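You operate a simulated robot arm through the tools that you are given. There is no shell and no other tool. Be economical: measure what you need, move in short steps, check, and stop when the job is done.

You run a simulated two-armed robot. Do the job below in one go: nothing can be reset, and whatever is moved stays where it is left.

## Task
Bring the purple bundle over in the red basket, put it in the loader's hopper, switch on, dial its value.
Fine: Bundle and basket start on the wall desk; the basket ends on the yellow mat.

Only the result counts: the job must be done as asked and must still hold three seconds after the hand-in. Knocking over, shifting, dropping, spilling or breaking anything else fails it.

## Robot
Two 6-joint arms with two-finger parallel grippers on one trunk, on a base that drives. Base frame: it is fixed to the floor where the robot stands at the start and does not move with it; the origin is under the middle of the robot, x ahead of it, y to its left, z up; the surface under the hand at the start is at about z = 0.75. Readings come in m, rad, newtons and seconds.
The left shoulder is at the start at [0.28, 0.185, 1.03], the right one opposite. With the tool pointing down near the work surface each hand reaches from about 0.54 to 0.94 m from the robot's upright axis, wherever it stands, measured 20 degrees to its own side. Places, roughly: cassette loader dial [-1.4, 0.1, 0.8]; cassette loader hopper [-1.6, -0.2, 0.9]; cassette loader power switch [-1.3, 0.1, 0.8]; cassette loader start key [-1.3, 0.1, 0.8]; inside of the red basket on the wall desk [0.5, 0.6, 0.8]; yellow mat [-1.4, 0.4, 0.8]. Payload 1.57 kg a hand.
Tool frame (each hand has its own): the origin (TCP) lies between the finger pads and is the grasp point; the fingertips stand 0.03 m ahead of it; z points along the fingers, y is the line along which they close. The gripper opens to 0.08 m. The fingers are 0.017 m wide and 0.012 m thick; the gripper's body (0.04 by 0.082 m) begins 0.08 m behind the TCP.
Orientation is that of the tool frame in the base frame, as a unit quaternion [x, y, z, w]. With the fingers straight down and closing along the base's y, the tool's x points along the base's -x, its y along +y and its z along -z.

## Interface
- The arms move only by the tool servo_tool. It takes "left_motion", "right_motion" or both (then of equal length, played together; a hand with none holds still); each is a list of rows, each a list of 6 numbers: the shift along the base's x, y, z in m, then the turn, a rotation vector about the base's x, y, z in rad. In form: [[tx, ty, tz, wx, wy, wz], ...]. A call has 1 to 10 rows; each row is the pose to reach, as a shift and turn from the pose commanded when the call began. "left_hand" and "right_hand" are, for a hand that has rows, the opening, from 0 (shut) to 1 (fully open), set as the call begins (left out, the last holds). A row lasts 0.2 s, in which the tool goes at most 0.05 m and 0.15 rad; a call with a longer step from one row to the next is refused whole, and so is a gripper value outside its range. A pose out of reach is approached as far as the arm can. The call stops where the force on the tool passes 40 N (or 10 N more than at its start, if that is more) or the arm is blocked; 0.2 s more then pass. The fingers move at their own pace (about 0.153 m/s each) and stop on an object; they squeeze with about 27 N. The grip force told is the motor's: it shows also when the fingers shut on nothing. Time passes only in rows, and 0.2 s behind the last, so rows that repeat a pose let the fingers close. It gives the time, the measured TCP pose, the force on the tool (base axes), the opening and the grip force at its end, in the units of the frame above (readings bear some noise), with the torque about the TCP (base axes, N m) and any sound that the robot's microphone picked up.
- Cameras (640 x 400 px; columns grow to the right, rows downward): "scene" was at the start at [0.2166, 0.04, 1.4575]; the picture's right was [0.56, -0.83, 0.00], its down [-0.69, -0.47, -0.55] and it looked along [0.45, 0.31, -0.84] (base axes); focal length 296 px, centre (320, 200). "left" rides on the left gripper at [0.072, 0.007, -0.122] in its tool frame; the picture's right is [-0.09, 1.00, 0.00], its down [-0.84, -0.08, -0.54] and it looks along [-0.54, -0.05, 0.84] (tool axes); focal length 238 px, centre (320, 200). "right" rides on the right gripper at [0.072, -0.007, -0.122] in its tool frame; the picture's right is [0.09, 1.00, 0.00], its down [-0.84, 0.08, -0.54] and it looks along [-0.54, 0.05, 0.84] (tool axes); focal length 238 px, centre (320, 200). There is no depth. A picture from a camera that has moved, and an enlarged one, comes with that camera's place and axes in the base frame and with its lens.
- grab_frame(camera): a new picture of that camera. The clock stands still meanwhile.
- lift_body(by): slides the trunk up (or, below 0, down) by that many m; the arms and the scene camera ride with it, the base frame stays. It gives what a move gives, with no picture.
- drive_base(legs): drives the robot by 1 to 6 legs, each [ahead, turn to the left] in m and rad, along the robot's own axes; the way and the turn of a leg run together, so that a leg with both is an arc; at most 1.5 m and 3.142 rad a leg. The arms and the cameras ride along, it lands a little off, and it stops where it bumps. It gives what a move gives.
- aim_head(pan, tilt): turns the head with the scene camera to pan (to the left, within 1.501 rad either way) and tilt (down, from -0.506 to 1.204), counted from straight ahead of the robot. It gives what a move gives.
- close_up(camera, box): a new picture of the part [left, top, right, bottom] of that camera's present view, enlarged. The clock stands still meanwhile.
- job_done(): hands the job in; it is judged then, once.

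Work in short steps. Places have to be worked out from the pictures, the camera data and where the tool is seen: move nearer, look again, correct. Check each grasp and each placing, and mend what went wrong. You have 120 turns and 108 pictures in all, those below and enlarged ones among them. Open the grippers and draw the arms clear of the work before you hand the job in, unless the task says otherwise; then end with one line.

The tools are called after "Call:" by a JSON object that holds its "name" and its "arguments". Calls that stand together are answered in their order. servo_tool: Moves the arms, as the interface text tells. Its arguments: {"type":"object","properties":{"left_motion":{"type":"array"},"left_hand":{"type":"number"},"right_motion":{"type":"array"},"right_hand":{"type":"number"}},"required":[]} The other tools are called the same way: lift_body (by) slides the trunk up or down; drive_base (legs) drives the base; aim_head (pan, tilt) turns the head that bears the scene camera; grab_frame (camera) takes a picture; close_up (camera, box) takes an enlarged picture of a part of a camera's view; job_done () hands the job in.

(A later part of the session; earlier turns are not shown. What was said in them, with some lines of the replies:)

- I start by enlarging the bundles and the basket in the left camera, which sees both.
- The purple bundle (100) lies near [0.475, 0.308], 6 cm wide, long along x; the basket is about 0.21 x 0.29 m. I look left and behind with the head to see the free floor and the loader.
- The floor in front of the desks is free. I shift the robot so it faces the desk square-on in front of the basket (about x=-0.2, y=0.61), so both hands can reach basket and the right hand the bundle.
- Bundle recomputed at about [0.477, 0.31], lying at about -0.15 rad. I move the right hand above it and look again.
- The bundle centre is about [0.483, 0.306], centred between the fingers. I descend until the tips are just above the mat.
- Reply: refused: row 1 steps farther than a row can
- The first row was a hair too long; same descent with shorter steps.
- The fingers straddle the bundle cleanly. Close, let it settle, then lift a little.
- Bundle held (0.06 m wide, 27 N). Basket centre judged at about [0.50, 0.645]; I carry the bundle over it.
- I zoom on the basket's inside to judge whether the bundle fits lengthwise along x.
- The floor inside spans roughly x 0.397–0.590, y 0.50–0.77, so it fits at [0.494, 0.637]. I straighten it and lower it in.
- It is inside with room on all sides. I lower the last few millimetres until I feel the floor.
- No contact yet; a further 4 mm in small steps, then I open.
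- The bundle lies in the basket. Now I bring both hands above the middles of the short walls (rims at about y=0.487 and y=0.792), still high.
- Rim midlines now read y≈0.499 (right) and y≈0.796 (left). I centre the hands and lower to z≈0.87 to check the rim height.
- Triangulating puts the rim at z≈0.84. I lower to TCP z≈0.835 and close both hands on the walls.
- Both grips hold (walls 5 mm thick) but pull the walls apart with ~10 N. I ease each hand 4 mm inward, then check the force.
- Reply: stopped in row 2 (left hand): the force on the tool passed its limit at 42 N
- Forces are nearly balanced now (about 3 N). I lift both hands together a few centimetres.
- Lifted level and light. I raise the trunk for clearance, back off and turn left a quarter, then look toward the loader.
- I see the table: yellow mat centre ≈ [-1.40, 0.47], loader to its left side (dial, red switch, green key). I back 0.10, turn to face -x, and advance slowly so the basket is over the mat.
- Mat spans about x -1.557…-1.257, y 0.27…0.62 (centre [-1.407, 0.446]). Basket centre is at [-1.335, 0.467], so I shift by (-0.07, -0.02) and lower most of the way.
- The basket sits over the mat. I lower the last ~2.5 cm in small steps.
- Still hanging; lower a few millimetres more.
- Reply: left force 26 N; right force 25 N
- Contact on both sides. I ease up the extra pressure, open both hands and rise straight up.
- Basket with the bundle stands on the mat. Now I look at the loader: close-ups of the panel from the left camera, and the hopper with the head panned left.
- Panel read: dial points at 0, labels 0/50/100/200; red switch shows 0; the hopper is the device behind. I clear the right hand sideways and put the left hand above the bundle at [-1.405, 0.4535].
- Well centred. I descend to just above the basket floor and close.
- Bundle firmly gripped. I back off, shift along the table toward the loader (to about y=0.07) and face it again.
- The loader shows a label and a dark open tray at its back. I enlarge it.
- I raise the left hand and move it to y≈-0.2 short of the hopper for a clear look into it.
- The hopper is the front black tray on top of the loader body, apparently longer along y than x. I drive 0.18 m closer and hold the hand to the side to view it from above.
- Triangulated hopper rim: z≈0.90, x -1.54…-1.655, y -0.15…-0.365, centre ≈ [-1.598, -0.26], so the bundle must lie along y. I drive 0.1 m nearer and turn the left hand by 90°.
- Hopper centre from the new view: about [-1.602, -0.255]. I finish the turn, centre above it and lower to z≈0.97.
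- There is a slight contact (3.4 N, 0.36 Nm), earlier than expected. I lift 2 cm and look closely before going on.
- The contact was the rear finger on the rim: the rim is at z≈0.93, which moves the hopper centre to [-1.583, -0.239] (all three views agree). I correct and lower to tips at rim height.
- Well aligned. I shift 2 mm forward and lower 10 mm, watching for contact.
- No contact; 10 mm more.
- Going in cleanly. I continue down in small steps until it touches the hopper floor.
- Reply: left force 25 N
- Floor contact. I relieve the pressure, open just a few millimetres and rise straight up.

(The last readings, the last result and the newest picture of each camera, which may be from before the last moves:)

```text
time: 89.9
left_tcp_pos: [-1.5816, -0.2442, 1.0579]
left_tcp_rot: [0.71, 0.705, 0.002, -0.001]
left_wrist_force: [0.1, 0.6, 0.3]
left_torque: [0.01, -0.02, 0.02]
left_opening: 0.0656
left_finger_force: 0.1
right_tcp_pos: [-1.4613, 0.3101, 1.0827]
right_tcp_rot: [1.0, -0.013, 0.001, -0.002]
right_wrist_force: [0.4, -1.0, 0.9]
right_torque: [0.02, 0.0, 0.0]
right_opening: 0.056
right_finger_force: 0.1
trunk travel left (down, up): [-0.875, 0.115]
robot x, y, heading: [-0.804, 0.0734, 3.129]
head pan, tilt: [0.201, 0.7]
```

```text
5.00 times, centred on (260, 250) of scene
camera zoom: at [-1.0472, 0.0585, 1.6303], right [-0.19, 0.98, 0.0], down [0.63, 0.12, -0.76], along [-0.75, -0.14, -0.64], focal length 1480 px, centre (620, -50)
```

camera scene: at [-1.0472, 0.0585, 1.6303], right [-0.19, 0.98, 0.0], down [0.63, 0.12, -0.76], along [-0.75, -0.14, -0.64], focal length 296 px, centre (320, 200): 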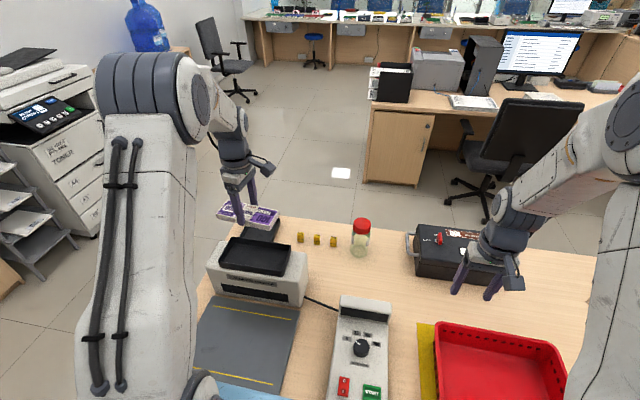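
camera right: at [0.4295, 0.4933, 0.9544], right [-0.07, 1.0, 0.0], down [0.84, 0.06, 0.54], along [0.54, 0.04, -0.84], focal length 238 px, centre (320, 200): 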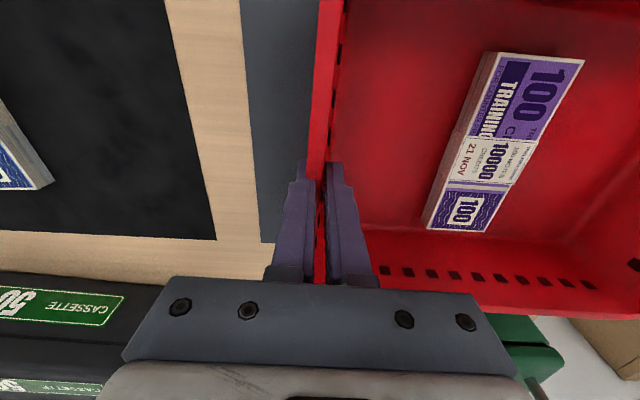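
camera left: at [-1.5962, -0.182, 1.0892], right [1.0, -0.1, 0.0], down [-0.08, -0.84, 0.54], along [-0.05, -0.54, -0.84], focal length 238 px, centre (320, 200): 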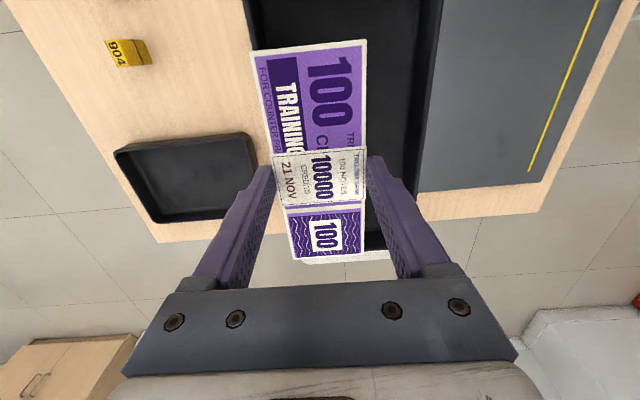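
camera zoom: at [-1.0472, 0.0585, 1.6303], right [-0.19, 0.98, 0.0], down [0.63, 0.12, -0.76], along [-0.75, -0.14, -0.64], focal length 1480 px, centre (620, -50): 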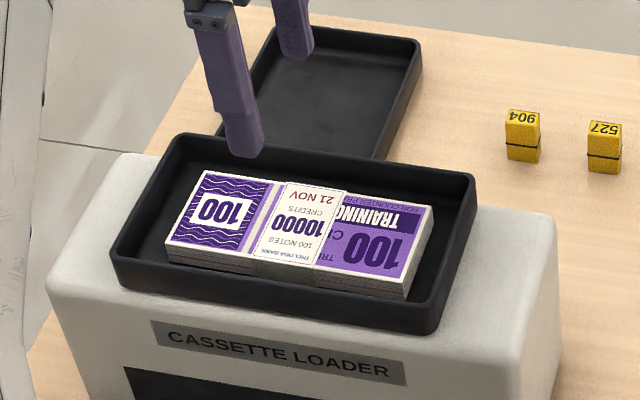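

The bundle lies flat in the hopper. I raise the left hand away, back up 0.15 m, and bring the right hand near the control panel.

Call:
{"name": "servo_tool", "arguments": {"left_motion": [[0, 0, 0.04, 0, 0, 0], [0.02, -0.02, 0.08, 0, 0, 0], [0.05, -0.05, 0.1, 0, 0, 0], [0.08, -0.08, 0.1, 0, 0, 0]]}}

Call:
{"name": "drive_base", "arguments": {"legs": [[-0.15, 0]]}}

Call:
{"name": "aim_head", "arguments": {"pan": -0.05, "tilt": 0.85}}

Call:
{"name": "grab_frame", "arguments": {"camera": "scene"}}

Call:
{"name": "grab_frame", "arguments": {"camera": "right"}}

```text
time: 90.9
left_tcp_pos: [-1.5018, -0.3231, 1.1599]
left_tcp_rot: [0.709, 0.705, 0.002, -0.001]
left_wrist_force: [0.5, 0.9, -0.7]
left_torque: [0.01, 0.03, 0.02]
left_opening: 0.0656
left_finger_force: 0.1
right_tcp_pos: [-1.4608, 0.3105, 1.0821]
right_tcp_rot: [1.0, -0.013, 0.001, -0.001]
right_wrist_force: [0.1, -0.1, -0.1]
right_torque: [0.0, -0.02, -0.03]
right_opening: 0.056
right_finger_force: 0.1
trunk travel left (down, up): [-0.875, 0.115]
robot x, y, heading: [-0.8042, 0.0722, 3.13]
head pan, tilt: [0.201, 0.7]
```

```text
time: 92.3
left_tcp_pos: [-1.3486, -0.3239, 1.1594]
left_tcp_rot: [0.71, 0.704, 0.002, -0.001]
left_wrist_force: [1.2, -0.4, -0.7]
left_torque: [0.02, -0.03, -0.05]
left_opening: 0.066
left_finger_force: 0.0
right_tcp_pos: [-1.3085, 0.3091, 1.082]
right_tcp_rot: [1.0, -0.014, 0.001, 0.0]
right_wrist_force: [-0.6, 0.5, -1.4]
right_torque: [-0.01, 0.0, -0.04]
right_opening: 0.0557
right_finger_force: 0.1
trunk travel left (down, up): [-0.875, 0.115]
robot x, y, heading: [-0.6504, 0.0739, 3.13]
head pan, tilt: [0.201, 0.7]
```

```text
time: 93.1
left_tcp_pos: [-1.3489, -0.3227, 1.1608]
left_tcp_rot: [0.71, 0.704, 0.002, -0.001]
left_wrist_force: [-0.2, 0.6, 0.0]
left_torque: [-0.04, -0.01, -0.02]
left_opening: 0.0656
left_finger_force: 0.1
right_tcp_pos: [-1.3081, 0.3091, 1.0824]
right_tcp_rot: [1.0, -0.014, 0.001, -0.001]
right_wrist_force: [0.6, -0.4, 0.9]
right_torque: [-0.01, -0.02, 0.0]
right_opening: 0.056
right_finger_force: 0.0
trunk travel left (down, up): [-0.875, 0.115]
robot x, y, heading: [-0.6481, 0.0688, 3.133]
head pan, tilt: [-0.051, 0.85]
```

```text
46 pictures are left
camera scene: at [-0.8885, 0.078, 1.6181], right [0.06, 1.0, 0.0], down [0.75, -0.05, -0.66], along [-0.66, 0.04, -0.75], focal length 296 px, centre (320, 200)
```

scene: 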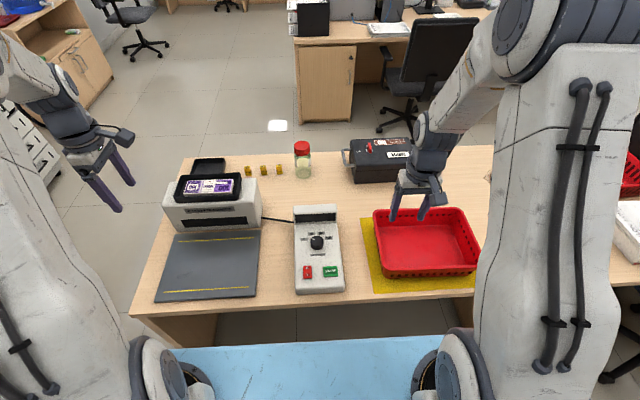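

```text
45 pictures are left
camera right: at [-1.2342, 0.3129, 1.2047], right [0.06, -1.0, 0.0], down [-0.84, -0.06, 0.54], along [-0.54, -0.03, -0.84], focal length 238 px, centre (320, 200)
```

right: 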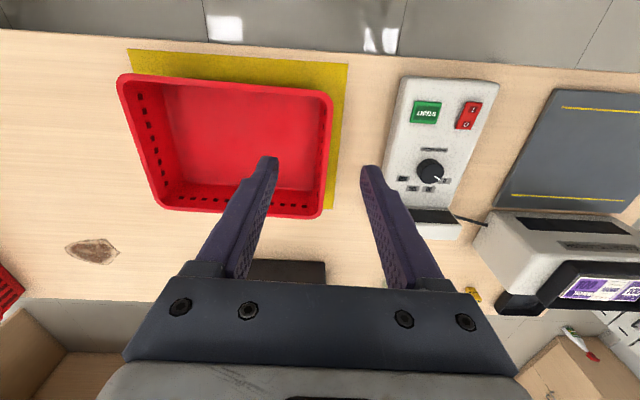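

I check the basket's footing on the mat and the panel in close-ups.

Call:
{"name": "close_up", "arguments": {"camera": "scene", "box": [340, 190, 500, 310]}}

Call:
{"name": "close_up", "arguments": {"camera": "right", "box": [370, 60, 530, 260]}}

Call:
{"name": "close_up", "arguments": {"camera": "right", "box": [100, 30, 370, 230]}}

```text
3.33 times, centred on (420, 250) of scene
camera zoom: at [-0.8885, 0.078, 1.6181], right [0.06, 1.0, 0.0], down [0.75, -0.05, -0.66], along [-0.66, 0.04, -0.75], focal length 986 px, centre (-13, 33)
```

zoom: 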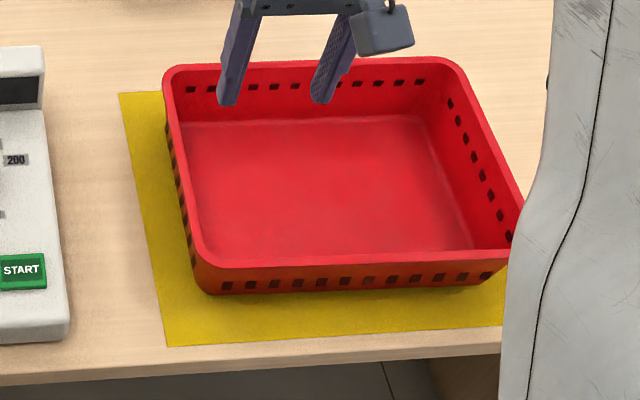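

```text
2.00 times, centred on (450, 160) of right
camera zoom: at [-1.2342, 0.3129, 1.2047], right [0.06, -1.0, 0.0], down [-0.84, -0.06, 0.54], along [-0.54, -0.03, -0.84], focal length 477 px, centre (60, 280)
```

zoom: 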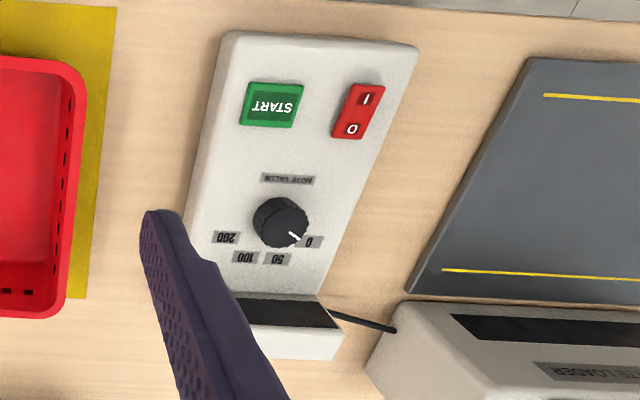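

```text
2.00 times, centred on (235, 130) of right
camera zoom: at [-1.2342, 0.3129, 1.2047], right [0.06, -1.0, 0.0], down [-0.84, -0.06, 0.54], along [-0.54, -0.03, -0.84], focal length 477 px, centre (490, 340)
```

zoom: 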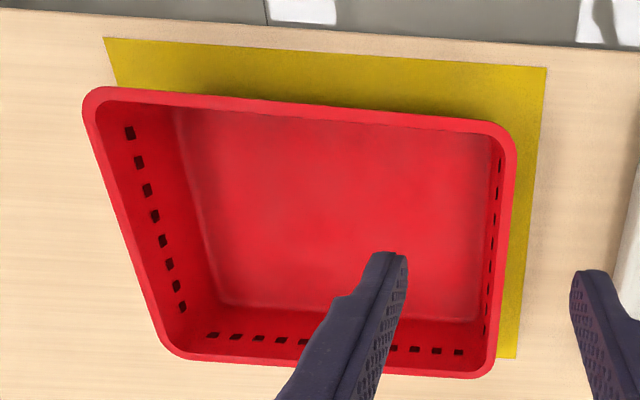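

Basket base lies well inside the mat (≥4 cm margins). Switch: rocker with "I" on the robot side at about [-1.302, 0.070]. I close the right hand and bring it above the I end.

Call:
{"name": "servo_tool", "arguments": {"right_motion": [[0.001, -0.045, 0, 0, 0, 0.01], [0.002, -0.09, 0, 0, 0, 0.02], [0.003, -0.135, 0, 0, 0, 0.026], [0.004, -0.18, -0.01, 0, 0, 0.026], [0.006, -0.22, -0.03, 0, 0, 0.026], [0.006, -0.239, -0.07, 0, 0, 0.026], [0.006, -0.239, -0.115, 0, 0, 0.026], [0.006, -0.239, -0.15, 0, 0, 0.026]], "right_hand": 0}}

Call:
{"name": "grab_frame", "arguments": {"camera": "right"}}

Call:
{"name": "close_up", "arguments": {"camera": "scene", "box": [260, 190, 380, 310]}}

```text
time: 94.9
left_tcp_pos: [-1.3494, -0.3234, 1.1604]
left_tcp_rot: [0.709, 0.705, 0.002, 0.0]
left_wrist_force: [-0.2, 0.2, 0.1]
left_torque: [-0.03, 0.0, -0.01]
left_opening: 0.0655
left_finger_force: 0.1
right_tcp_pos: [-1.3032, 0.0693, 0.9347]
right_tcp_rot: [1.0, 0.0, 0.001, 0.0]
right_wrist_force: [0.6, 0.2, 0.8]
right_torque: [0.01, -0.01, 0.01]
right_opening: 0.0
right_finger_force: 20.9
trunk travel left (down, up): [-0.875, 0.115]
robot x, y, heading: [-0.647, 0.0702, 3.13]
head pan, tilt: [-0.051, 0.85]
```

```text
41 pictures are left
camera right: at [-1.2295, 0.0752, 1.056], right [0.09, -1.0, 0.0], down [-0.84, -0.08, 0.54], along [-0.54, -0.05, -0.84], focal length 238 px, centre (320, 200)
```

right: 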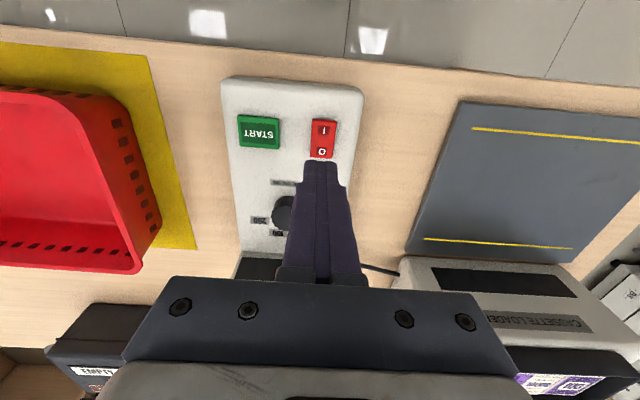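

```text
3.33 times, centred on (320, 250) of scene
camera zoom: at [-0.8886, 0.078, 1.6181], right [0.06, 1.0, 0.0], down [0.75, -0.05, -0.66], along [-0.66, 0.04, -0.75], focal length 986 px, centre (320, 33)
```

zoom: 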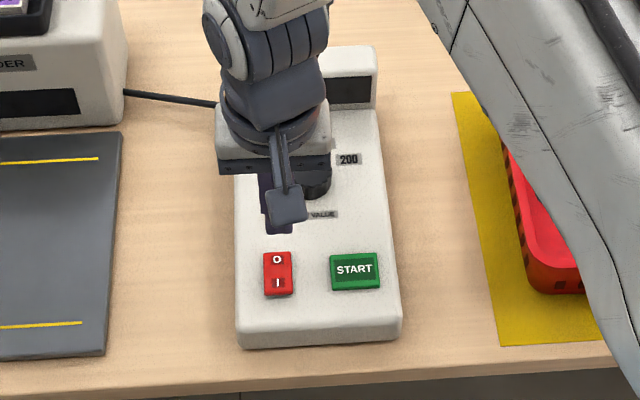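

The I label triangulates to about [-1.298, 0.065], z≈0.815. I shift slightly and lower to just above it.

Call:
{"name": "servo_tool", "arguments": {"right_motion": [[0.006, -0.004, -0.02, 0, 0, 0], [0.006, -0.004, -0.05, 0, 0, 0], [0.006, -0.004, -0.07, 0, 0, 0]]}}

Call:
{"name": "close_up", "arguments": {"camera": "right", "box": [220, 60, 420, 220]}}

Call:
{"name": "close_up", "arguments": {"camera": "scene", "box": [270, 230, 350, 300]}}

```text
time: 95.7
left_tcp_pos: [-1.35, -0.3237, 1.1599]
left_tcp_rot: [0.71, 0.704, 0.001, -0.001]
left_wrist_force: [0.8, 0.1, 0.1]
left_torque: [-0.01, 0.01, 0.0]
left_opening: 0.0655
left_finger_force: 0.1
right_tcp_pos: [-1.2974, 0.0675, 0.8626]
right_tcp_rot: [1.0, -0.001, 0.0, 0.0]
right_wrist_force: [0.0, 0.1, 0.4]
right_torque: [0.0, -0.02, -0.03]
right_opening: 0.0
right_finger_force: 21.3
trunk travel left (down, up): [-0.875, 0.115]
robot x, y, heading: [-0.6518, 0.0704, 3.132]
head pan, tilt: [-0.051, 0.85]
```

```text
2.50 times, centred on (320, 140) of right
camera zoom: at [-1.2237, 0.0724, 0.9852], right [0.09, -1.0, 0.0], down [-0.84, -0.08, 0.54], along [-0.54, -0.05, -0.84], focal length 596 px, centre (320, 350)
```

zoom: 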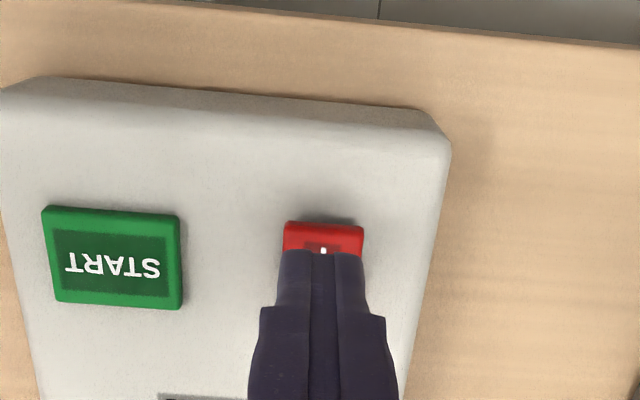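

```text
5.71 times, centred on (310, 265) of scene
camera zoom: at [-0.8887, 0.0779, 1.6181], right [0.06, 1.0, 0.0], down [0.75, -0.05, -0.66], along [-0.66, 0.04, -0.75], focal length 1691 px, centre (377, -171)
```

zoom: 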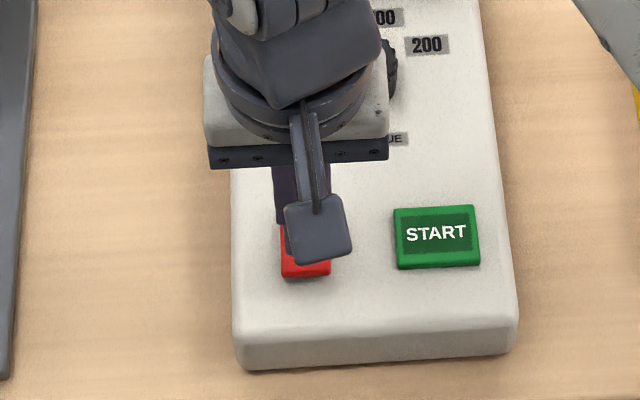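

The tip is right over the I label. I press down slowly.

Call:
{"name": "servo_tool", "arguments": {"right_motion": [[0.002, -0.002, -0.006, 0, 0, 0], [0.002, -0.002, -0.011, 0, 0, 0], [0.002, -0.002, -0.015, 0, 0, 0], [0.002, -0.002, -0.018, 0, 0, 0]]}}

```text
time: 96.7
left_tcp_pos: [-1.3481, -0.3234, 1.1609]
left_tcp_rot: [0.711, 0.703, 0.002, 0.0]
left_wrist_force: [0.3, -0.6, -0.1]
left_torque: [0.01, 0.01, 0.0]
left_opening: 0.0655
left_finger_force: 0.0
right_tcp_pos: [-1.2938, 0.0657, 0.8451]
right_tcp_rot: [1.0, -0.001, 0.002, -0.002]
right_wrist_force: [0.5, 0.6, 0.1]
right_torque: [0.03, -0.03, -0.03]
right_opening: 0.0
right_finger_force: 21.5
trunk travel left (down, up): [-0.875, 0.115]
robot x, y, heading: [-0.6475, 0.0727, 3.128]
head pan, tilt: [-0.051, 0.85]
```

No touch yet at tip z≈0.815; continue in 2–3 mm steps.

Call:
{"name": "servo_tool", "arguments": {"right_motion": [[-0.001, 0, -0.003, 0, 0, 0], [-0.001, 0, -0.006, 0, 0, 0], [-0.001, 0, -0.008, 0, 0, 0], [-0.001, 0, -0.01, 0, 0, 0]]}}

Call:
{"name": "close_up", "arguments": {"camera": "right", "box": [220, 60, 420, 220]}}

```text
time: 97.7
left_tcp_pos: [-1.3482, -0.3232, 1.16]
left_tcp_rot: [0.71, 0.704, 0.001, -0.001]
left_wrist_force: [0.7, 1.5, 0.6]
left_torque: [0.0, -0.03, 0.01]
left_opening: 0.0657
left_finger_force: 0.0
right_tcp_pos: [-1.2956, 0.0645, 0.8353]
right_tcp_rot: [1.0, -0.001, 0.0, -0.001]
right_wrist_force: [0.9, 0.6, 0.0]
right_torque: [0.04, -0.01, -0.01]
right_opening: 0.0
right_finger_force: 21.3
trunk travel left (down, up): [-0.875, 0.115]
robot x, y, heading: [-0.6469, 0.0713, 3.126]
head pan, tilt: [-0.051, 0.85]
```

```text
2.50 times, centred on (320, 140) of right
camera zoom: at [-1.2213, 0.0702, 0.9565], right [0.09, -1.0, 0.0], down [-0.84, -0.08, 0.54], along [-0.54, -0.05, -0.84], focal length 596 px, centre (320, 350)
```

zoom: 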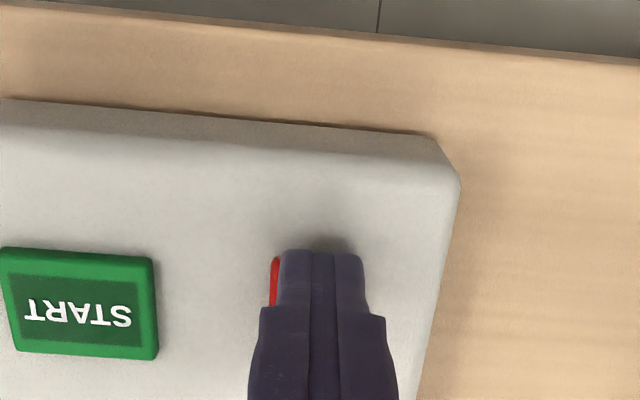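

The surface is lower than assumed, so the true I position is about x=-1.303. I shift 7 mm back over it and continue pressing down.

Call:
{"name": "servo_tool", "arguments": {"right_motion": [[-0.007, 0.001, 0, 0, 0, 0], [-0.007, 0.001, -0.003, 0, 0, 0], [-0.007, 0.001, -0.006, 0, 0, 0], [-0.007, 0.001, -0.009, 0, 0, 0]]}}

Call:
{"name": "close_up", "arguments": {"camera": "right", "box": [220, 60, 420, 220]}}

```text
time: 98.5
left_tcp_pos: [-1.3469, -0.3235, 1.1606]
left_tcp_rot: [0.71, 0.705, 0.002, -0.001]
left_wrist_force: [1.0, -0.3, 0.2]
left_torque: [0.03, 0.0, -0.02]
left_opening: 0.0657
left_finger_force: 0.1
right_tcp_pos: [-1.3018, 0.065, 0.834]
right_tcp_rot: [1.0, -0.001, -0.001, -0.001]
right_wrist_force: [7.2, 2.7, 23.7]
right_torque: [0.06, -0.05, -0.05]
right_opening: 0.0002
right_finger_force: 21.1
trunk travel left (down, up): [-0.875, 0.115]
robot x, y, heading: [-0.6506, 0.0736, 3.131]
head pan, tilt: [-0.051, 0.85]
stopped in row 3 (right hand): the force on the tool passed its limit at 45 N (the readings are from after the stop); the commanded pose is now the measured one
```

```text
2.50 times, centred on (320, 140) of right
camera zoom: at [-1.2284, 0.0704, 0.9562], right [0.09, -1.0, 0.0], down [-0.84, -0.08, 0.54], along [-0.54, -0.05, -0.84], focal length 596 px, centre (320, 350)
```

zoom: 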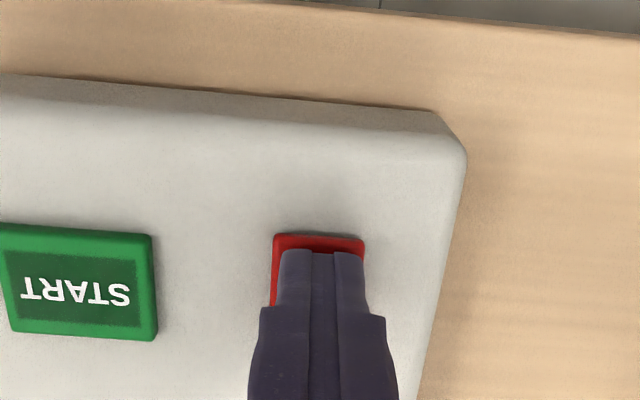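

Firm contact (45 N). I lift off and look whether the rocker has flipped and the display lit.

Call:
{"name": "servo_tool", "arguments": {"right_motion": [[0, 0, 0.03, 0, 0, 0], [0, 0, 0.07, 0, 0, 0], [0.02, 0.03, 0.1, 0, 0, 0], [0.04, 0.07, 0.12, 0, 0, 0], [0.04, 0.11, 0.12, 0, 0, 0]]}}

Call:
{"name": "close_up", "arguments": {"camera": "right", "box": [300, 40, 500, 280]}}

Call:
{"name": "close_up", "arguments": {"camera": "scene", "box": [270, 190, 370, 300]}}

```text
time: 99.7
left_tcp_pos: [-1.3497, -0.3227, 1.1608]
left_tcp_rot: [0.71, 0.704, 0.002, 0.0]
left_wrist_force: [-0.4, -0.2, -0.5]
left_torque: [0.03, 0.02, -0.04]
left_opening: 0.0655
left_finger_force: 0.2
right_tcp_pos: [-1.2637, 0.1762, 0.9525]
right_tcp_rot: [1.0, -0.001, -0.002, 0.0]
right_wrist_force: [-0.3, -1.3, 0.5]
right_torque: [0.01, 0.05, 0.03]
right_opening: 0.0
right_finger_force: 21.5
trunk travel left (down, up): [-0.875, 0.115]
robot x, y, heading: [-0.6495, 0.0706, 3.132]
head pan, tilt: [-0.051, 0.85]
```

```text
1.67 times, centred on (400, 160) of right
camera zoom: at [-1.1895, 0.1811, 1.074], right [0.09, -1.0, 0.0], down [-0.84, -0.08, 0.54], along [-0.54, -0.05, -0.84], focal length 397 px, centre (187, 267)
```

zoom: 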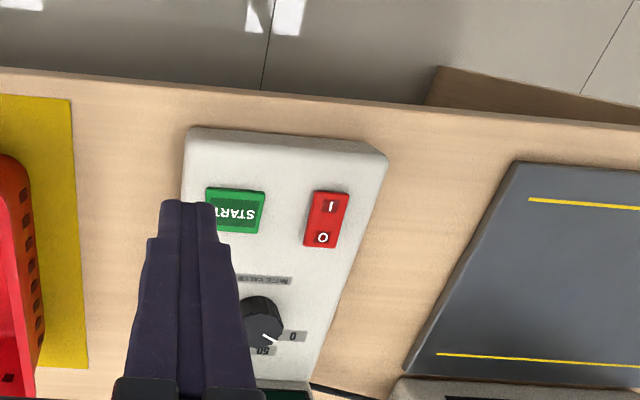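

```text
3.64 times, centred on (320, 245) of scene
camera zoom: at [-0.8882, 0.0779, 1.6181], right [0.06, 1.0, 0.0], down [0.75, -0.05, -0.66], along [-0.66, 0.04, -0.75], focal length 1076 px, centre (320, 36)
```

zoom: 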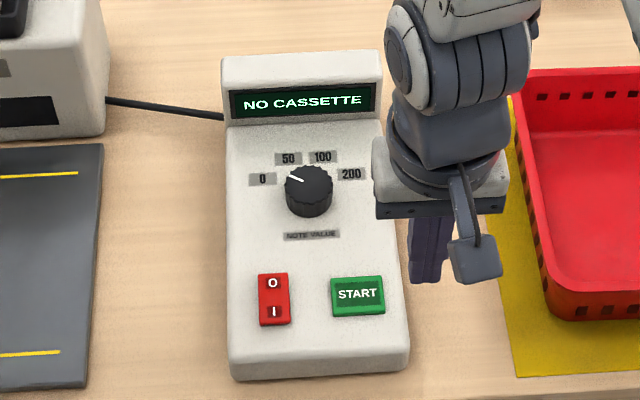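

The power is on (display: NO CASSETTE). The dial points at 0; marks lie at about -60/-20/+20/+60°, so 100 is about 80° clockwise. I bring the open right hand above the knob (~[-1.408, 0.10]).

Call:
{"name": "servo_tool", "arguments": {"right_motion": [[-0.04, -0.02, 0.01, 0, 0, 0], [-0.08, -0.04, 0.01, 0, 0, 0], [-0.12, -0.06, 0.01, 0, 0, 0], [-0.144, -0.076, 0.0, 0, 0, 0]], "right_hand": 1}}

Call:
{"name": "close_up", "arguments": {"camera": "right", "box": [200, 40, 440, 280]}}

Call:
{"name": "close_up", "arguments": {"camera": "scene", "box": [270, 190, 370, 300]}}

```text
time: 100.7
left_tcp_pos: [-1.3493, -0.3241, 1.1603]
left_tcp_rot: [0.71, 0.704, 0.002, 0.0]
left_wrist_force: [0.4, 0.0, 0.0]
left_torque: [0.0, 0.03, 0.0]
left_opening: 0.0655
left_finger_force: 0.0
right_tcp_pos: [-1.4062, 0.1, 0.9497]
right_tcp_rot: [1.0, -0.002, 0.0, -0.001]
right_wrist_force: [-0.5, 0.2, 0.3]
right_torque: [0.01, 0.0, 0.01]
right_opening: 0.08
right_finger_force: 0.1
trunk travel left (down, up): [-0.875, 0.115]
robot x, y, heading: [-0.6523, 0.0721, 3.134]
head pan, tilt: [-0.051, 0.85]
```

```text
1.67 times, centred on (320, 160) of right
camera zoom: at [-1.3326, 0.1051, 1.0728], right [0.09, -1.0, 0.0], down [-0.84, -0.08, 0.54], along [-0.54, -0.05, -0.84], focal length 397 px, centre (320, 267)
```

zoom: 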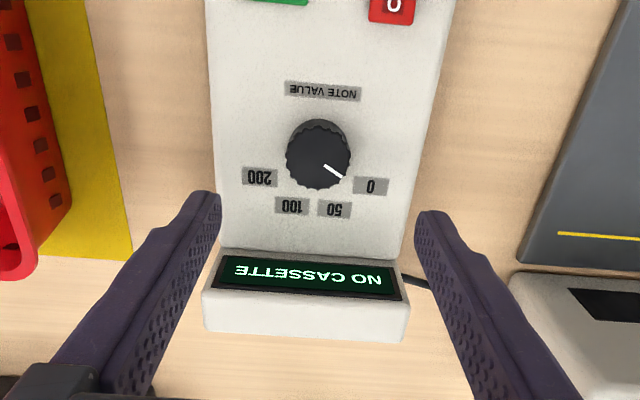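

```text
3.64 times, centred on (320, 245) of scene
camera zoom: at [-0.8885, 0.078, 1.6181], right [0.06, 1.0, 0.0], down [0.75, -0.05, -0.66], along [-0.66, 0.04, -0.75], focal length 1076 px, centre (320, 36)
```

zoom: 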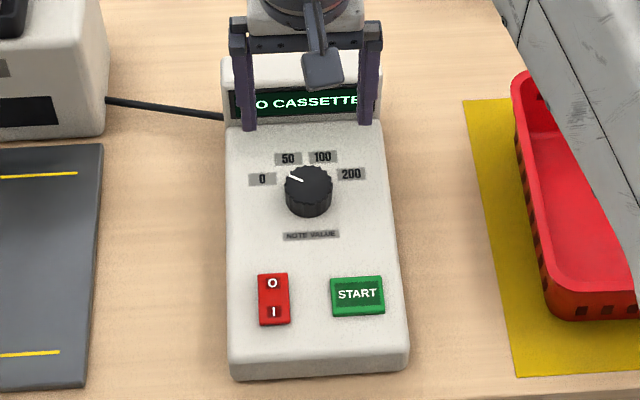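

Knob centre ≈ [-1.413, 0.0985], Ø≈0.04. I pre-turn the hand by +0.7 rad, centre it, and lower around the knob.

Call:
{"name": "servo_tool", "arguments": {"right_motion": [[-0.003, -0.001, 0, 0, 0, 0.14], [-0.007, -0.0015, 0, 0, 0, 0.28], [-0.007, -0.0015, 0, 0, 0, 0.42], [-0.007, -0.0015, -0.02, 0, 0, 0.56], [-0.007, -0.0015, -0.05, 0, 0, 0.7], [-0.007, -0.0015, -0.08, 0, 0, 0.7], [-0.007, -0.0015, -0.1, 0, 0, 0.7]]}}

Call:
{"name": "grab_frame", "arguments": {"camera": "right"}}

Call:
{"name": "close_up", "arguments": {"camera": "scene", "box": [270, 190, 370, 300]}}

```text
time: 102.3
left_tcp_pos: [-1.3488, -0.3232, 1.1589]
left_tcp_rot: [0.71, 0.704, 0.002, 0.0]
left_wrist_force: [-0.3, 0.8, -0.3]
left_torque: [-0.01, -0.03, 0.0]
left_opening: 0.0658
left_finger_force: 0.0
right_tcp_pos: [-1.4129, 0.0986, 0.8506]
right_tcp_rot: [0.94, 0.342, 0.0, 0.0]
right_wrist_force: [-0.2, 0.4, 0.0]
right_torque: [0.01, 0.03, -0.01]
right_opening: 0.08
right_finger_force: 0.1
trunk travel left (down, up): [-0.875, 0.115]
robot x, y, heading: [-0.6494, 0.0673, 3.134]
head pan, tilt: [-0.051, 0.85]
```

```text
31 pictures are left
camera right: at [-1.3596, 0.1485, 0.9724], right [0.71, -0.7, 0.0], down [-0.59, -0.6, 0.54], along [-0.38, -0.38, -0.84], focal length 238 px, centre (320, 200)
```

right: 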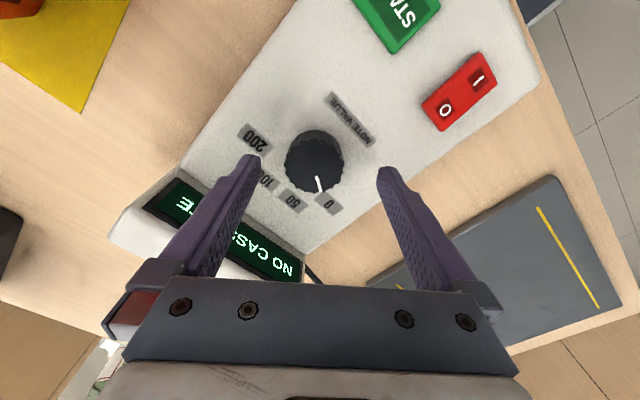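

```text
3.64 times, centred on (320, 245) of scene
camera zoom: at [-0.8885, 0.078, 1.6181], right [0.06, 1.0, 0.0], down [0.75, -0.05, -0.66], along [-0.66, 0.04, -0.75], focal length 1076 px, centre (320, 36)
```

zoom: 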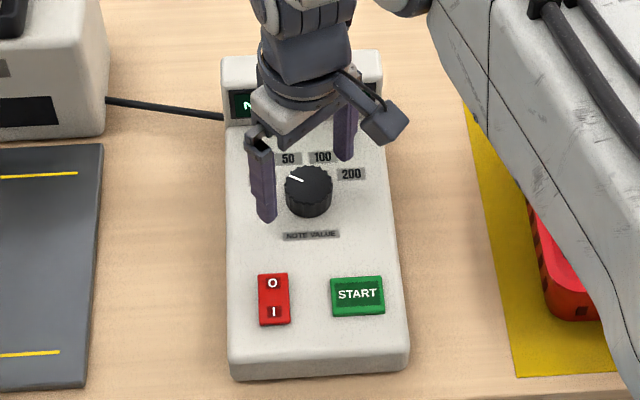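

Centred within 2 mm and clear of the display box. I lower the last 13 mm and close on the knob.

Call:
{"name": "servo_tool", "arguments": {"right_motion": [[0, 0.001, -0.005, 0, 0, 0], [0, 0.001, -0.009, 0, 0, 0], [0, 0.001, -0.012, 0, 0, 0]]}}

Call:
{"name": "servo_tool", "arguments": {"right_motion": [[0, 0, 0, 0, 0, 0], [0, 0, 0, 0, 0, 0], [0, 0, 0, 0, 0, 0]], "right_hand": 0}}

Call:
{"name": "grab_frame", "arguments": {"camera": "right"}}

```text
time: 103.1
left_tcp_pos: [-1.3497, -0.3228, 1.1606]
left_tcp_rot: [0.71, 0.704, 0.003, 0.0]
left_wrist_force: [0.1, -0.1, 0.4]
left_torque: [-0.02, 0.01, 0.0]
left_opening: 0.066
left_finger_force: 0.0
right_tcp_pos: [-1.4141, 0.0984, 0.8399]
right_tcp_rot: [0.94, 0.342, -0.001, -0.001]
right_wrist_force: [-0.1, 0.8, -0.5]
right_torque: [-0.01, 0.01, -0.01]
right_opening: 0.08
right_finger_force: 0.1
trunk travel left (down, up): [-0.875, 0.115]
robot x, y, heading: [-0.6504, 0.069, 3.13]
head pan, tilt: [-0.051, 0.85]
```

```text
time: 103.9
left_tcp_pos: [-1.3508, -0.3227, 1.1597]
left_tcp_rot: [0.711, 0.703, 0.002, 0.001]
left_wrist_force: [0.2, 0.0, 0.3]
left_torque: [0.01, 0.03, 0.02]
left_opening: 0.0655
left_finger_force: 0.0
right_tcp_pos: [-1.4166, 0.1004, 0.8408]
right_tcp_rot: [0.94, 0.341, -0.003, -0.001]
right_wrist_force: [-14.7, 18.6, -4.0]
right_torque: [0.51, 0.36, -0.03]
right_opening: 0.0416
right_finger_force: 44.7
trunk travel left (down, up): [-0.875, 0.115]
robot x, y, heading: [-0.6497, 0.0717, 3.13]
head pan, tilt: [-0.051, 0.85]
```

```text
29 pictures are left
camera right: at [-1.3623, 0.151, 0.9615], right [0.71, -0.7, 0.0], down [-0.59, -0.6, 0.54], along [-0.39, -0.38, -0.84], focal length 238 px, centre (320, 200)
```

right: 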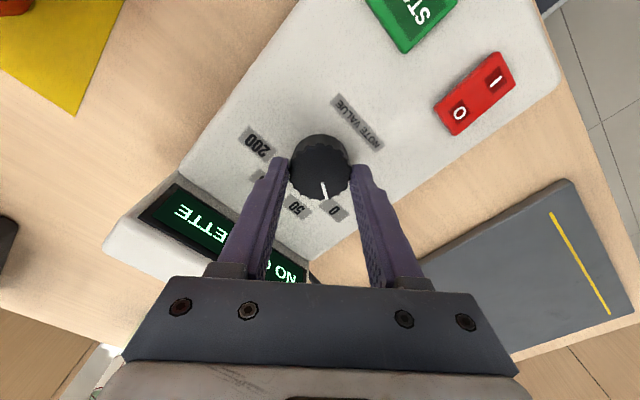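

The knob is held (4.2 cm) but with a sideways load, so its centre is a few mm toward (-x,+y). I relieve that first.

Call:
{"name": "servo_tool", "arguments": {"right_motion": [[-0.002, 0.002, 0, 0, 0, 0], [-0.004, 0.005, 0, 0, 0, 0]]}}

```text
time: 104.5
left_tcp_pos: [-1.3472, -0.3234, 1.1611]
left_tcp_rot: [0.709, 0.705, 0.003, -0.001]
left_wrist_force: [0.3, 0.0, 0.2]
left_torque: [-0.01, 0.04, 0.01]
left_opening: 0.0654
left_finger_force: 0.1
right_tcp_pos: [-1.4165, 0.1016, 0.8406]
right_tcp_rot: [0.939, 0.343, 0.001, 0.001]
right_wrist_force: [8.2, -2.9, 6.3]
right_torque: [-0.53, 0.68, -0.14]
right_opening: 0.0414
right_finger_force: 45.0
trunk travel left (down, up): [-0.875, 0.115]
robot x, y, heading: [-0.6494, 0.0722, 3.137]
head pan, tilt: [-0.051, 0.85]
```

Load is small now. I turn clockwise half way and check.

Call:
{"name": "servo_tool", "arguments": {"right_motion": [[0.001, 0, 0, 0, 0, -0.12], [0.001, 0, 0, 0, 0, -0.24], [0.001, 0, 0, 0, 0, -0.36], [0.001, 0, 0, 0, 0, -0.48], [0.001, 0, 0, 0, 0, -0.6], [0.001, 0, 0, 0, 0, -0.7]]}}

Call:
{"name": "grab_frame", "arguments": {"camera": "right"}}

```text
time: 105.9
left_tcp_pos: [-1.3483, -0.3253, 1.1608]
left_tcp_rot: [0.71, 0.704, 0.002, 0.0]
left_wrist_force: [0.8, -1.1, -0.5]
left_torque: [0.01, 0.01, -0.03]
left_opening: 0.0654
left_finger_force: 0.2
right_tcp_pos: [-1.4159, 0.1001, 0.8396]
right_tcp_rot: [1.0, -0.003, 0.0, 0.0]
right_wrist_force: [15.4, -28.4, -3.9]
right_torque: [-1.12, 0.02, 0.06]
right_opening: 0.0413
right_finger_force: 44.9
trunk travel left (down, up): [-0.875, 0.115]
robot x, y, heading: [-0.6495, 0.0714, 3.132]
head pan, tilt: [-0.051, 0.85]
```

```text
28 pictures are left
camera right: at [-1.342, 0.1059, 0.9618], right [0.09, -1.0, 0.0], down [-0.84, -0.08, 0.54], along [-0.54, -0.05, -0.84], focal length 238 px, centre (320, 200)
```

right: 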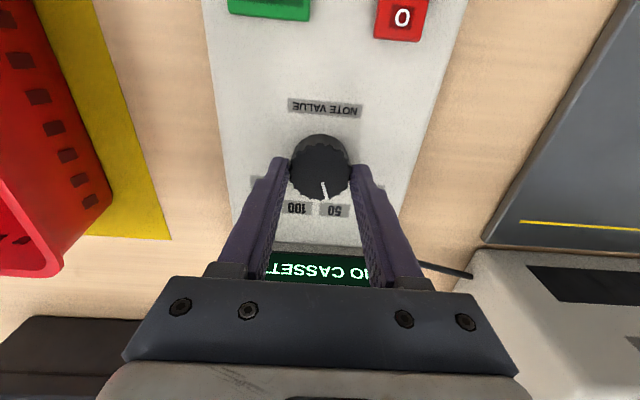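

The knob turns with the hand (pointer now near 50). I relieve the sideways load and turn on by 0.70 rad toward 100.

Call:
{"name": "servo_tool", "arguments": {"right_motion": [[0.001, -0.002, 0, 0, 0, 0], [0.002, -0.005, 0, 0, 0, 0], [0.002, -0.005, 0, 0, 0, -0.12], [0.002, -0.005, 0, 0, 0, -0.24], [0.002, -0.005, 0, 0, 0, -0.36], [0.002, -0.005, 0, 0, 0, -0.48], [0.002, -0.005, 0, 0, 0, -0.6], [0.002, -0.005, 0, 0, 0, -0.68]]}}

Call:
{"name": "grab_frame", "arguments": {"camera": "right"}}

```text
time: 107.7
left_tcp_pos: [-1.3496, -0.3219, 1.1601]
left_tcp_rot: [0.71, 0.704, 0.001, -0.001]
left_wrist_force: [-0.4, 0.1, -0.9]
left_torque: [0.0, 0.01, -0.01]
left_opening: 0.0657
left_finger_force: 0.0
right_tcp_pos: [-1.415, 0.1003, 0.8391]
right_tcp_rot: [0.942, -0.335, 0.0, -0.001]
right_wrist_force: [2.2, 15.9, -8.7]
right_torque: [0.56, 0.63, -0.04]
right_opening: 0.0417
right_finger_force: 44.4
trunk travel left (down, up): [-0.875, 0.115]
robot x, y, heading: [-0.6474, 0.0731, 3.137]
head pan, tilt: [-0.051, 0.85]
```

```text
27 pictures are left
camera right: at [-1.354, 0.0587, 0.9617], right [-0.56, -0.83, 0.0], down [-0.7, 0.47, 0.54], along [-0.45, 0.3, -0.84], focal length 238 px, centre (320, 200)
```

right: 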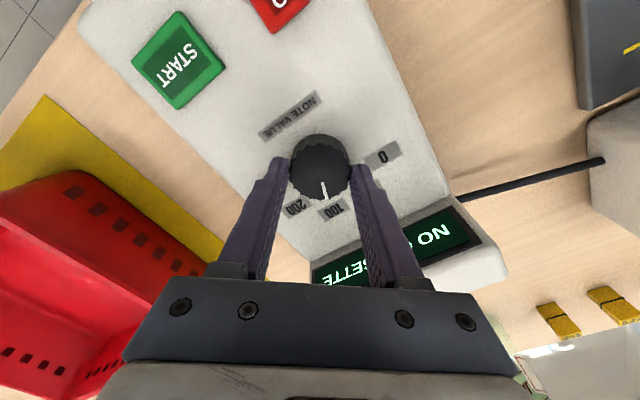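

The pointer now stands to the 100 label exactly as it stood to 0 at the start. I release gently, lift and check.

Call:
{"name": "servo_tool", "arguments": {"right_motion": [[0, 0, 0, 0, 0, 0], [0, 0, 0, 0, 0, 0], [0, 0, 0.03, 0, 0, 0], [0, 0, 0.07, 0, 0, 0], [0, 0, 0.11, 0, 0, 0], [0.03, 0.03, 0.14, 0, 0, 0.1], [0.06, 0.06, 0.16, 0, 0, 0.2], [0.08, 0.1, 0.17, 0, 0, 0.3]], "right_hand": 1}}

Call:
{"name": "close_up", "arguments": {"camera": "scene", "box": [280, 190, 350, 270]}}

Call:
{"name": "grab_frame", "arguments": {"camera": "scene"}}

```text
refused: row 6 steps farther than a row can; nothing moved
```

```text
5.00 times, centred on (315, 230) of scene
camera zoom: at [-0.8888, 0.0788, 1.6179], right [0.06, 1.0, 0.0], down [0.75, -0.05, -0.66], along [-0.66, 0.04, -0.75], focal length 1480 px, centre (345, 50)
```

zoom: 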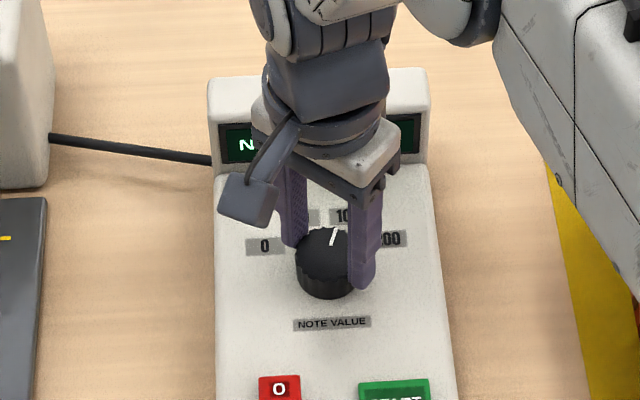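

```text
25 pictures are left
camera scene: at [-0.8888, 0.0788, 1.6179], right [0.06, 1.0, 0.0], down [0.75, -0.05, -0.66], along [-0.66, 0.04, -0.75], focal length 296 px, centre (320, 200)
```

scene: 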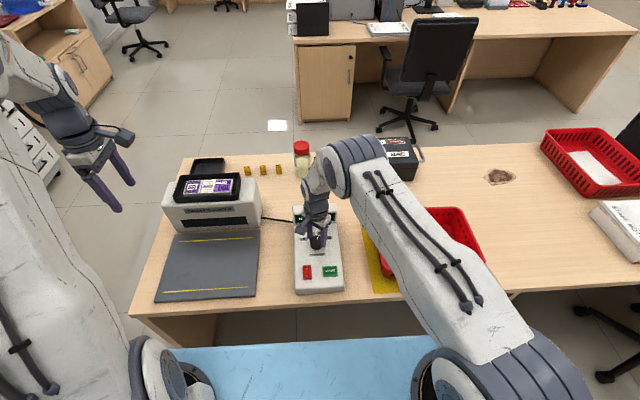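

Pointer aims at 100. The release call had too long a step; I repeat it with shorter ones.

Call:
{"name": "servo_tool", "arguments": {"right_motion": [[0, 0, 0, 0, 0, 0], [0, 0, 0, 0, 0, 0], [0, 0, 0.03, 0, 0, 0], [0, 0, 0.07, 0, 0, 0], [0, 0, 0.11, 0, 0, 0], [0.02, 0.02, 0.14, 0, 0, 0.1], [0.04, 0.05, 0.16, 0, 0, 0.2], [0.06, 0.085, 0.17, 0, 0, 0.3], [0.08, 0.12, 0.18, 0, 0, 0.4]], "right_hand": 1}}

Call:
{"name": "close_up", "arguments": {"camera": "scene", "box": [280, 190, 360, 290]}}

Call:
{"name": "grab_frame", "arguments": {"camera": "scene"}}

```text
time: 109.7
left_tcp_pos: [-1.3494, -0.3246, 1.1601]
left_tcp_rot: [0.71, 0.704, 0.002, -0.001]
left_wrist_force: [0.3, -0.1, -0.3]
left_torque: [0.01, -0.03, 0.01]
left_opening: 0.0655
left_finger_force: 0.1
right_tcp_pos: [-1.3363, 0.2186, 1.02]
right_tcp_rot: [0.99, -0.14, 0.0, 0.0]
right_wrist_force: [0.0, -0.6, -0.7]
right_torque: [0.02, -0.02, 0.02]
right_opening: 0.0801
right_finger_force: 0.2
trunk travel left (down, up): [-0.875, 0.115]
robot x, y, heading: [-0.6522, 0.0674, 3.13]
head pan, tilt: [-0.051, 0.85]
```

```text
4.00 times, centred on (320, 240) of scene
camera zoom: at [-0.8886, 0.0778, 1.6181], right [0.06, 1.0, 0.0], down [0.75, -0.05, -0.66], along [-0.66, 0.04, -0.75], focal length 1184 px, centre (320, 40)
```

zoom: 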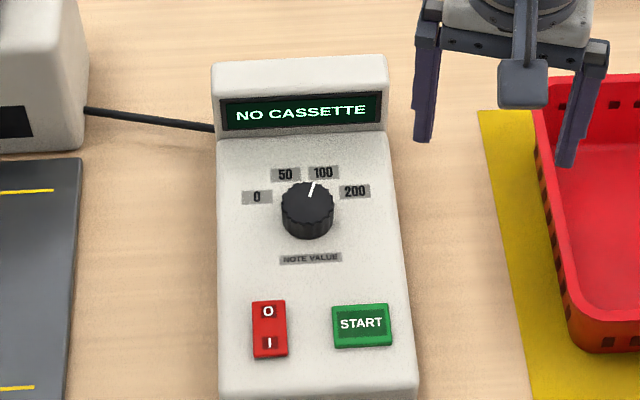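

```text
23 pictures are left
camera scene: at [-0.8886, 0.0778, 1.6181], right [0.06, 1.0, 0.0], down [0.75, -0.05, -0.66], along [-0.66, 0.04, -0.75], focal length 296 px, centre (320, 200)
```

scene: 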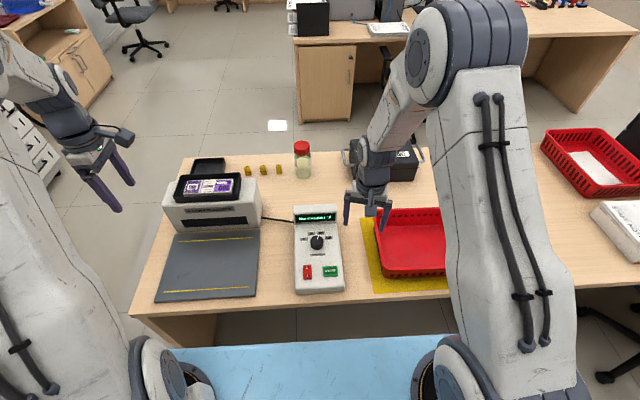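

Dial at 100, power on, bundle in the hopper, basket on the mat. I back the robot off with both grippers open and high, then hand in.

Call:
{"name": "drive_base", "arguments": {"legs": [[-0.25, 0]]}}

Call:
{"name": "grab_frame", "arguments": {"camera": "scene"}}

```text
time: 111.5
left_tcp_pos: [-1.1008, -0.3257, 1.1601]
left_tcp_rot: [0.711, 0.703, 0.002, -0.001]
left_wrist_force: [-0.1, 0.0, -0.3]
left_torque: [-0.01, 0.01, -0.03]
left_opening: 0.0656
left_finger_force: 0.0
right_tcp_pos: [-1.0864, 0.2156, 1.0211]
right_tcp_rot: [0.99, -0.142, 0.0, -0.001]
right_wrist_force: [0.4, -0.2, 0.0]
right_torque: [-0.01, -0.01, 0.01]
right_opening: 0.0798
right_finger_force: 0.0
trunk travel left (down, up): [-0.875, 0.115]
robot x, y, heading: [-0.4011, 0.0676, 3.127]
head pan, tilt: [-0.051, 0.85]
```

```text
22 pictures are left
camera scene: at [-0.6394, 0.0756, 1.6181], right [0.07, 1.0, 0.0], down [0.75, -0.05, -0.66], along [-0.66, 0.04, -0.75], focal length 296 px, centre (320, 200)
```

scene: 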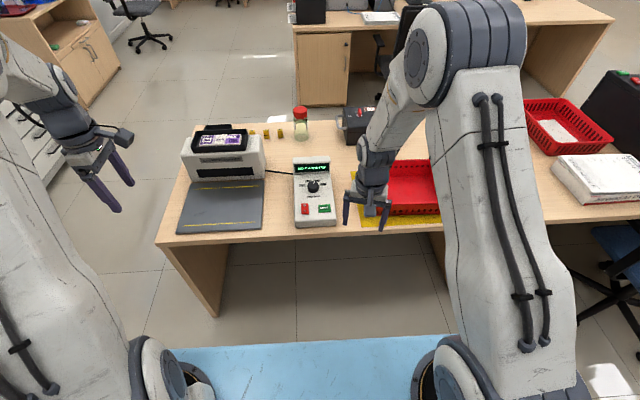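

Everything is in place and the arms are clear; I hand in.

Call:
{"name": "job_done", "arguments": {}}

```text
The job is handed in.
```

I carried the purple bundle over in the red basket and put it in the loader's hopper. The loader is switched on with its dial at 100, the basket is on the yellow mat, and its display reads "NO CASSETTE".
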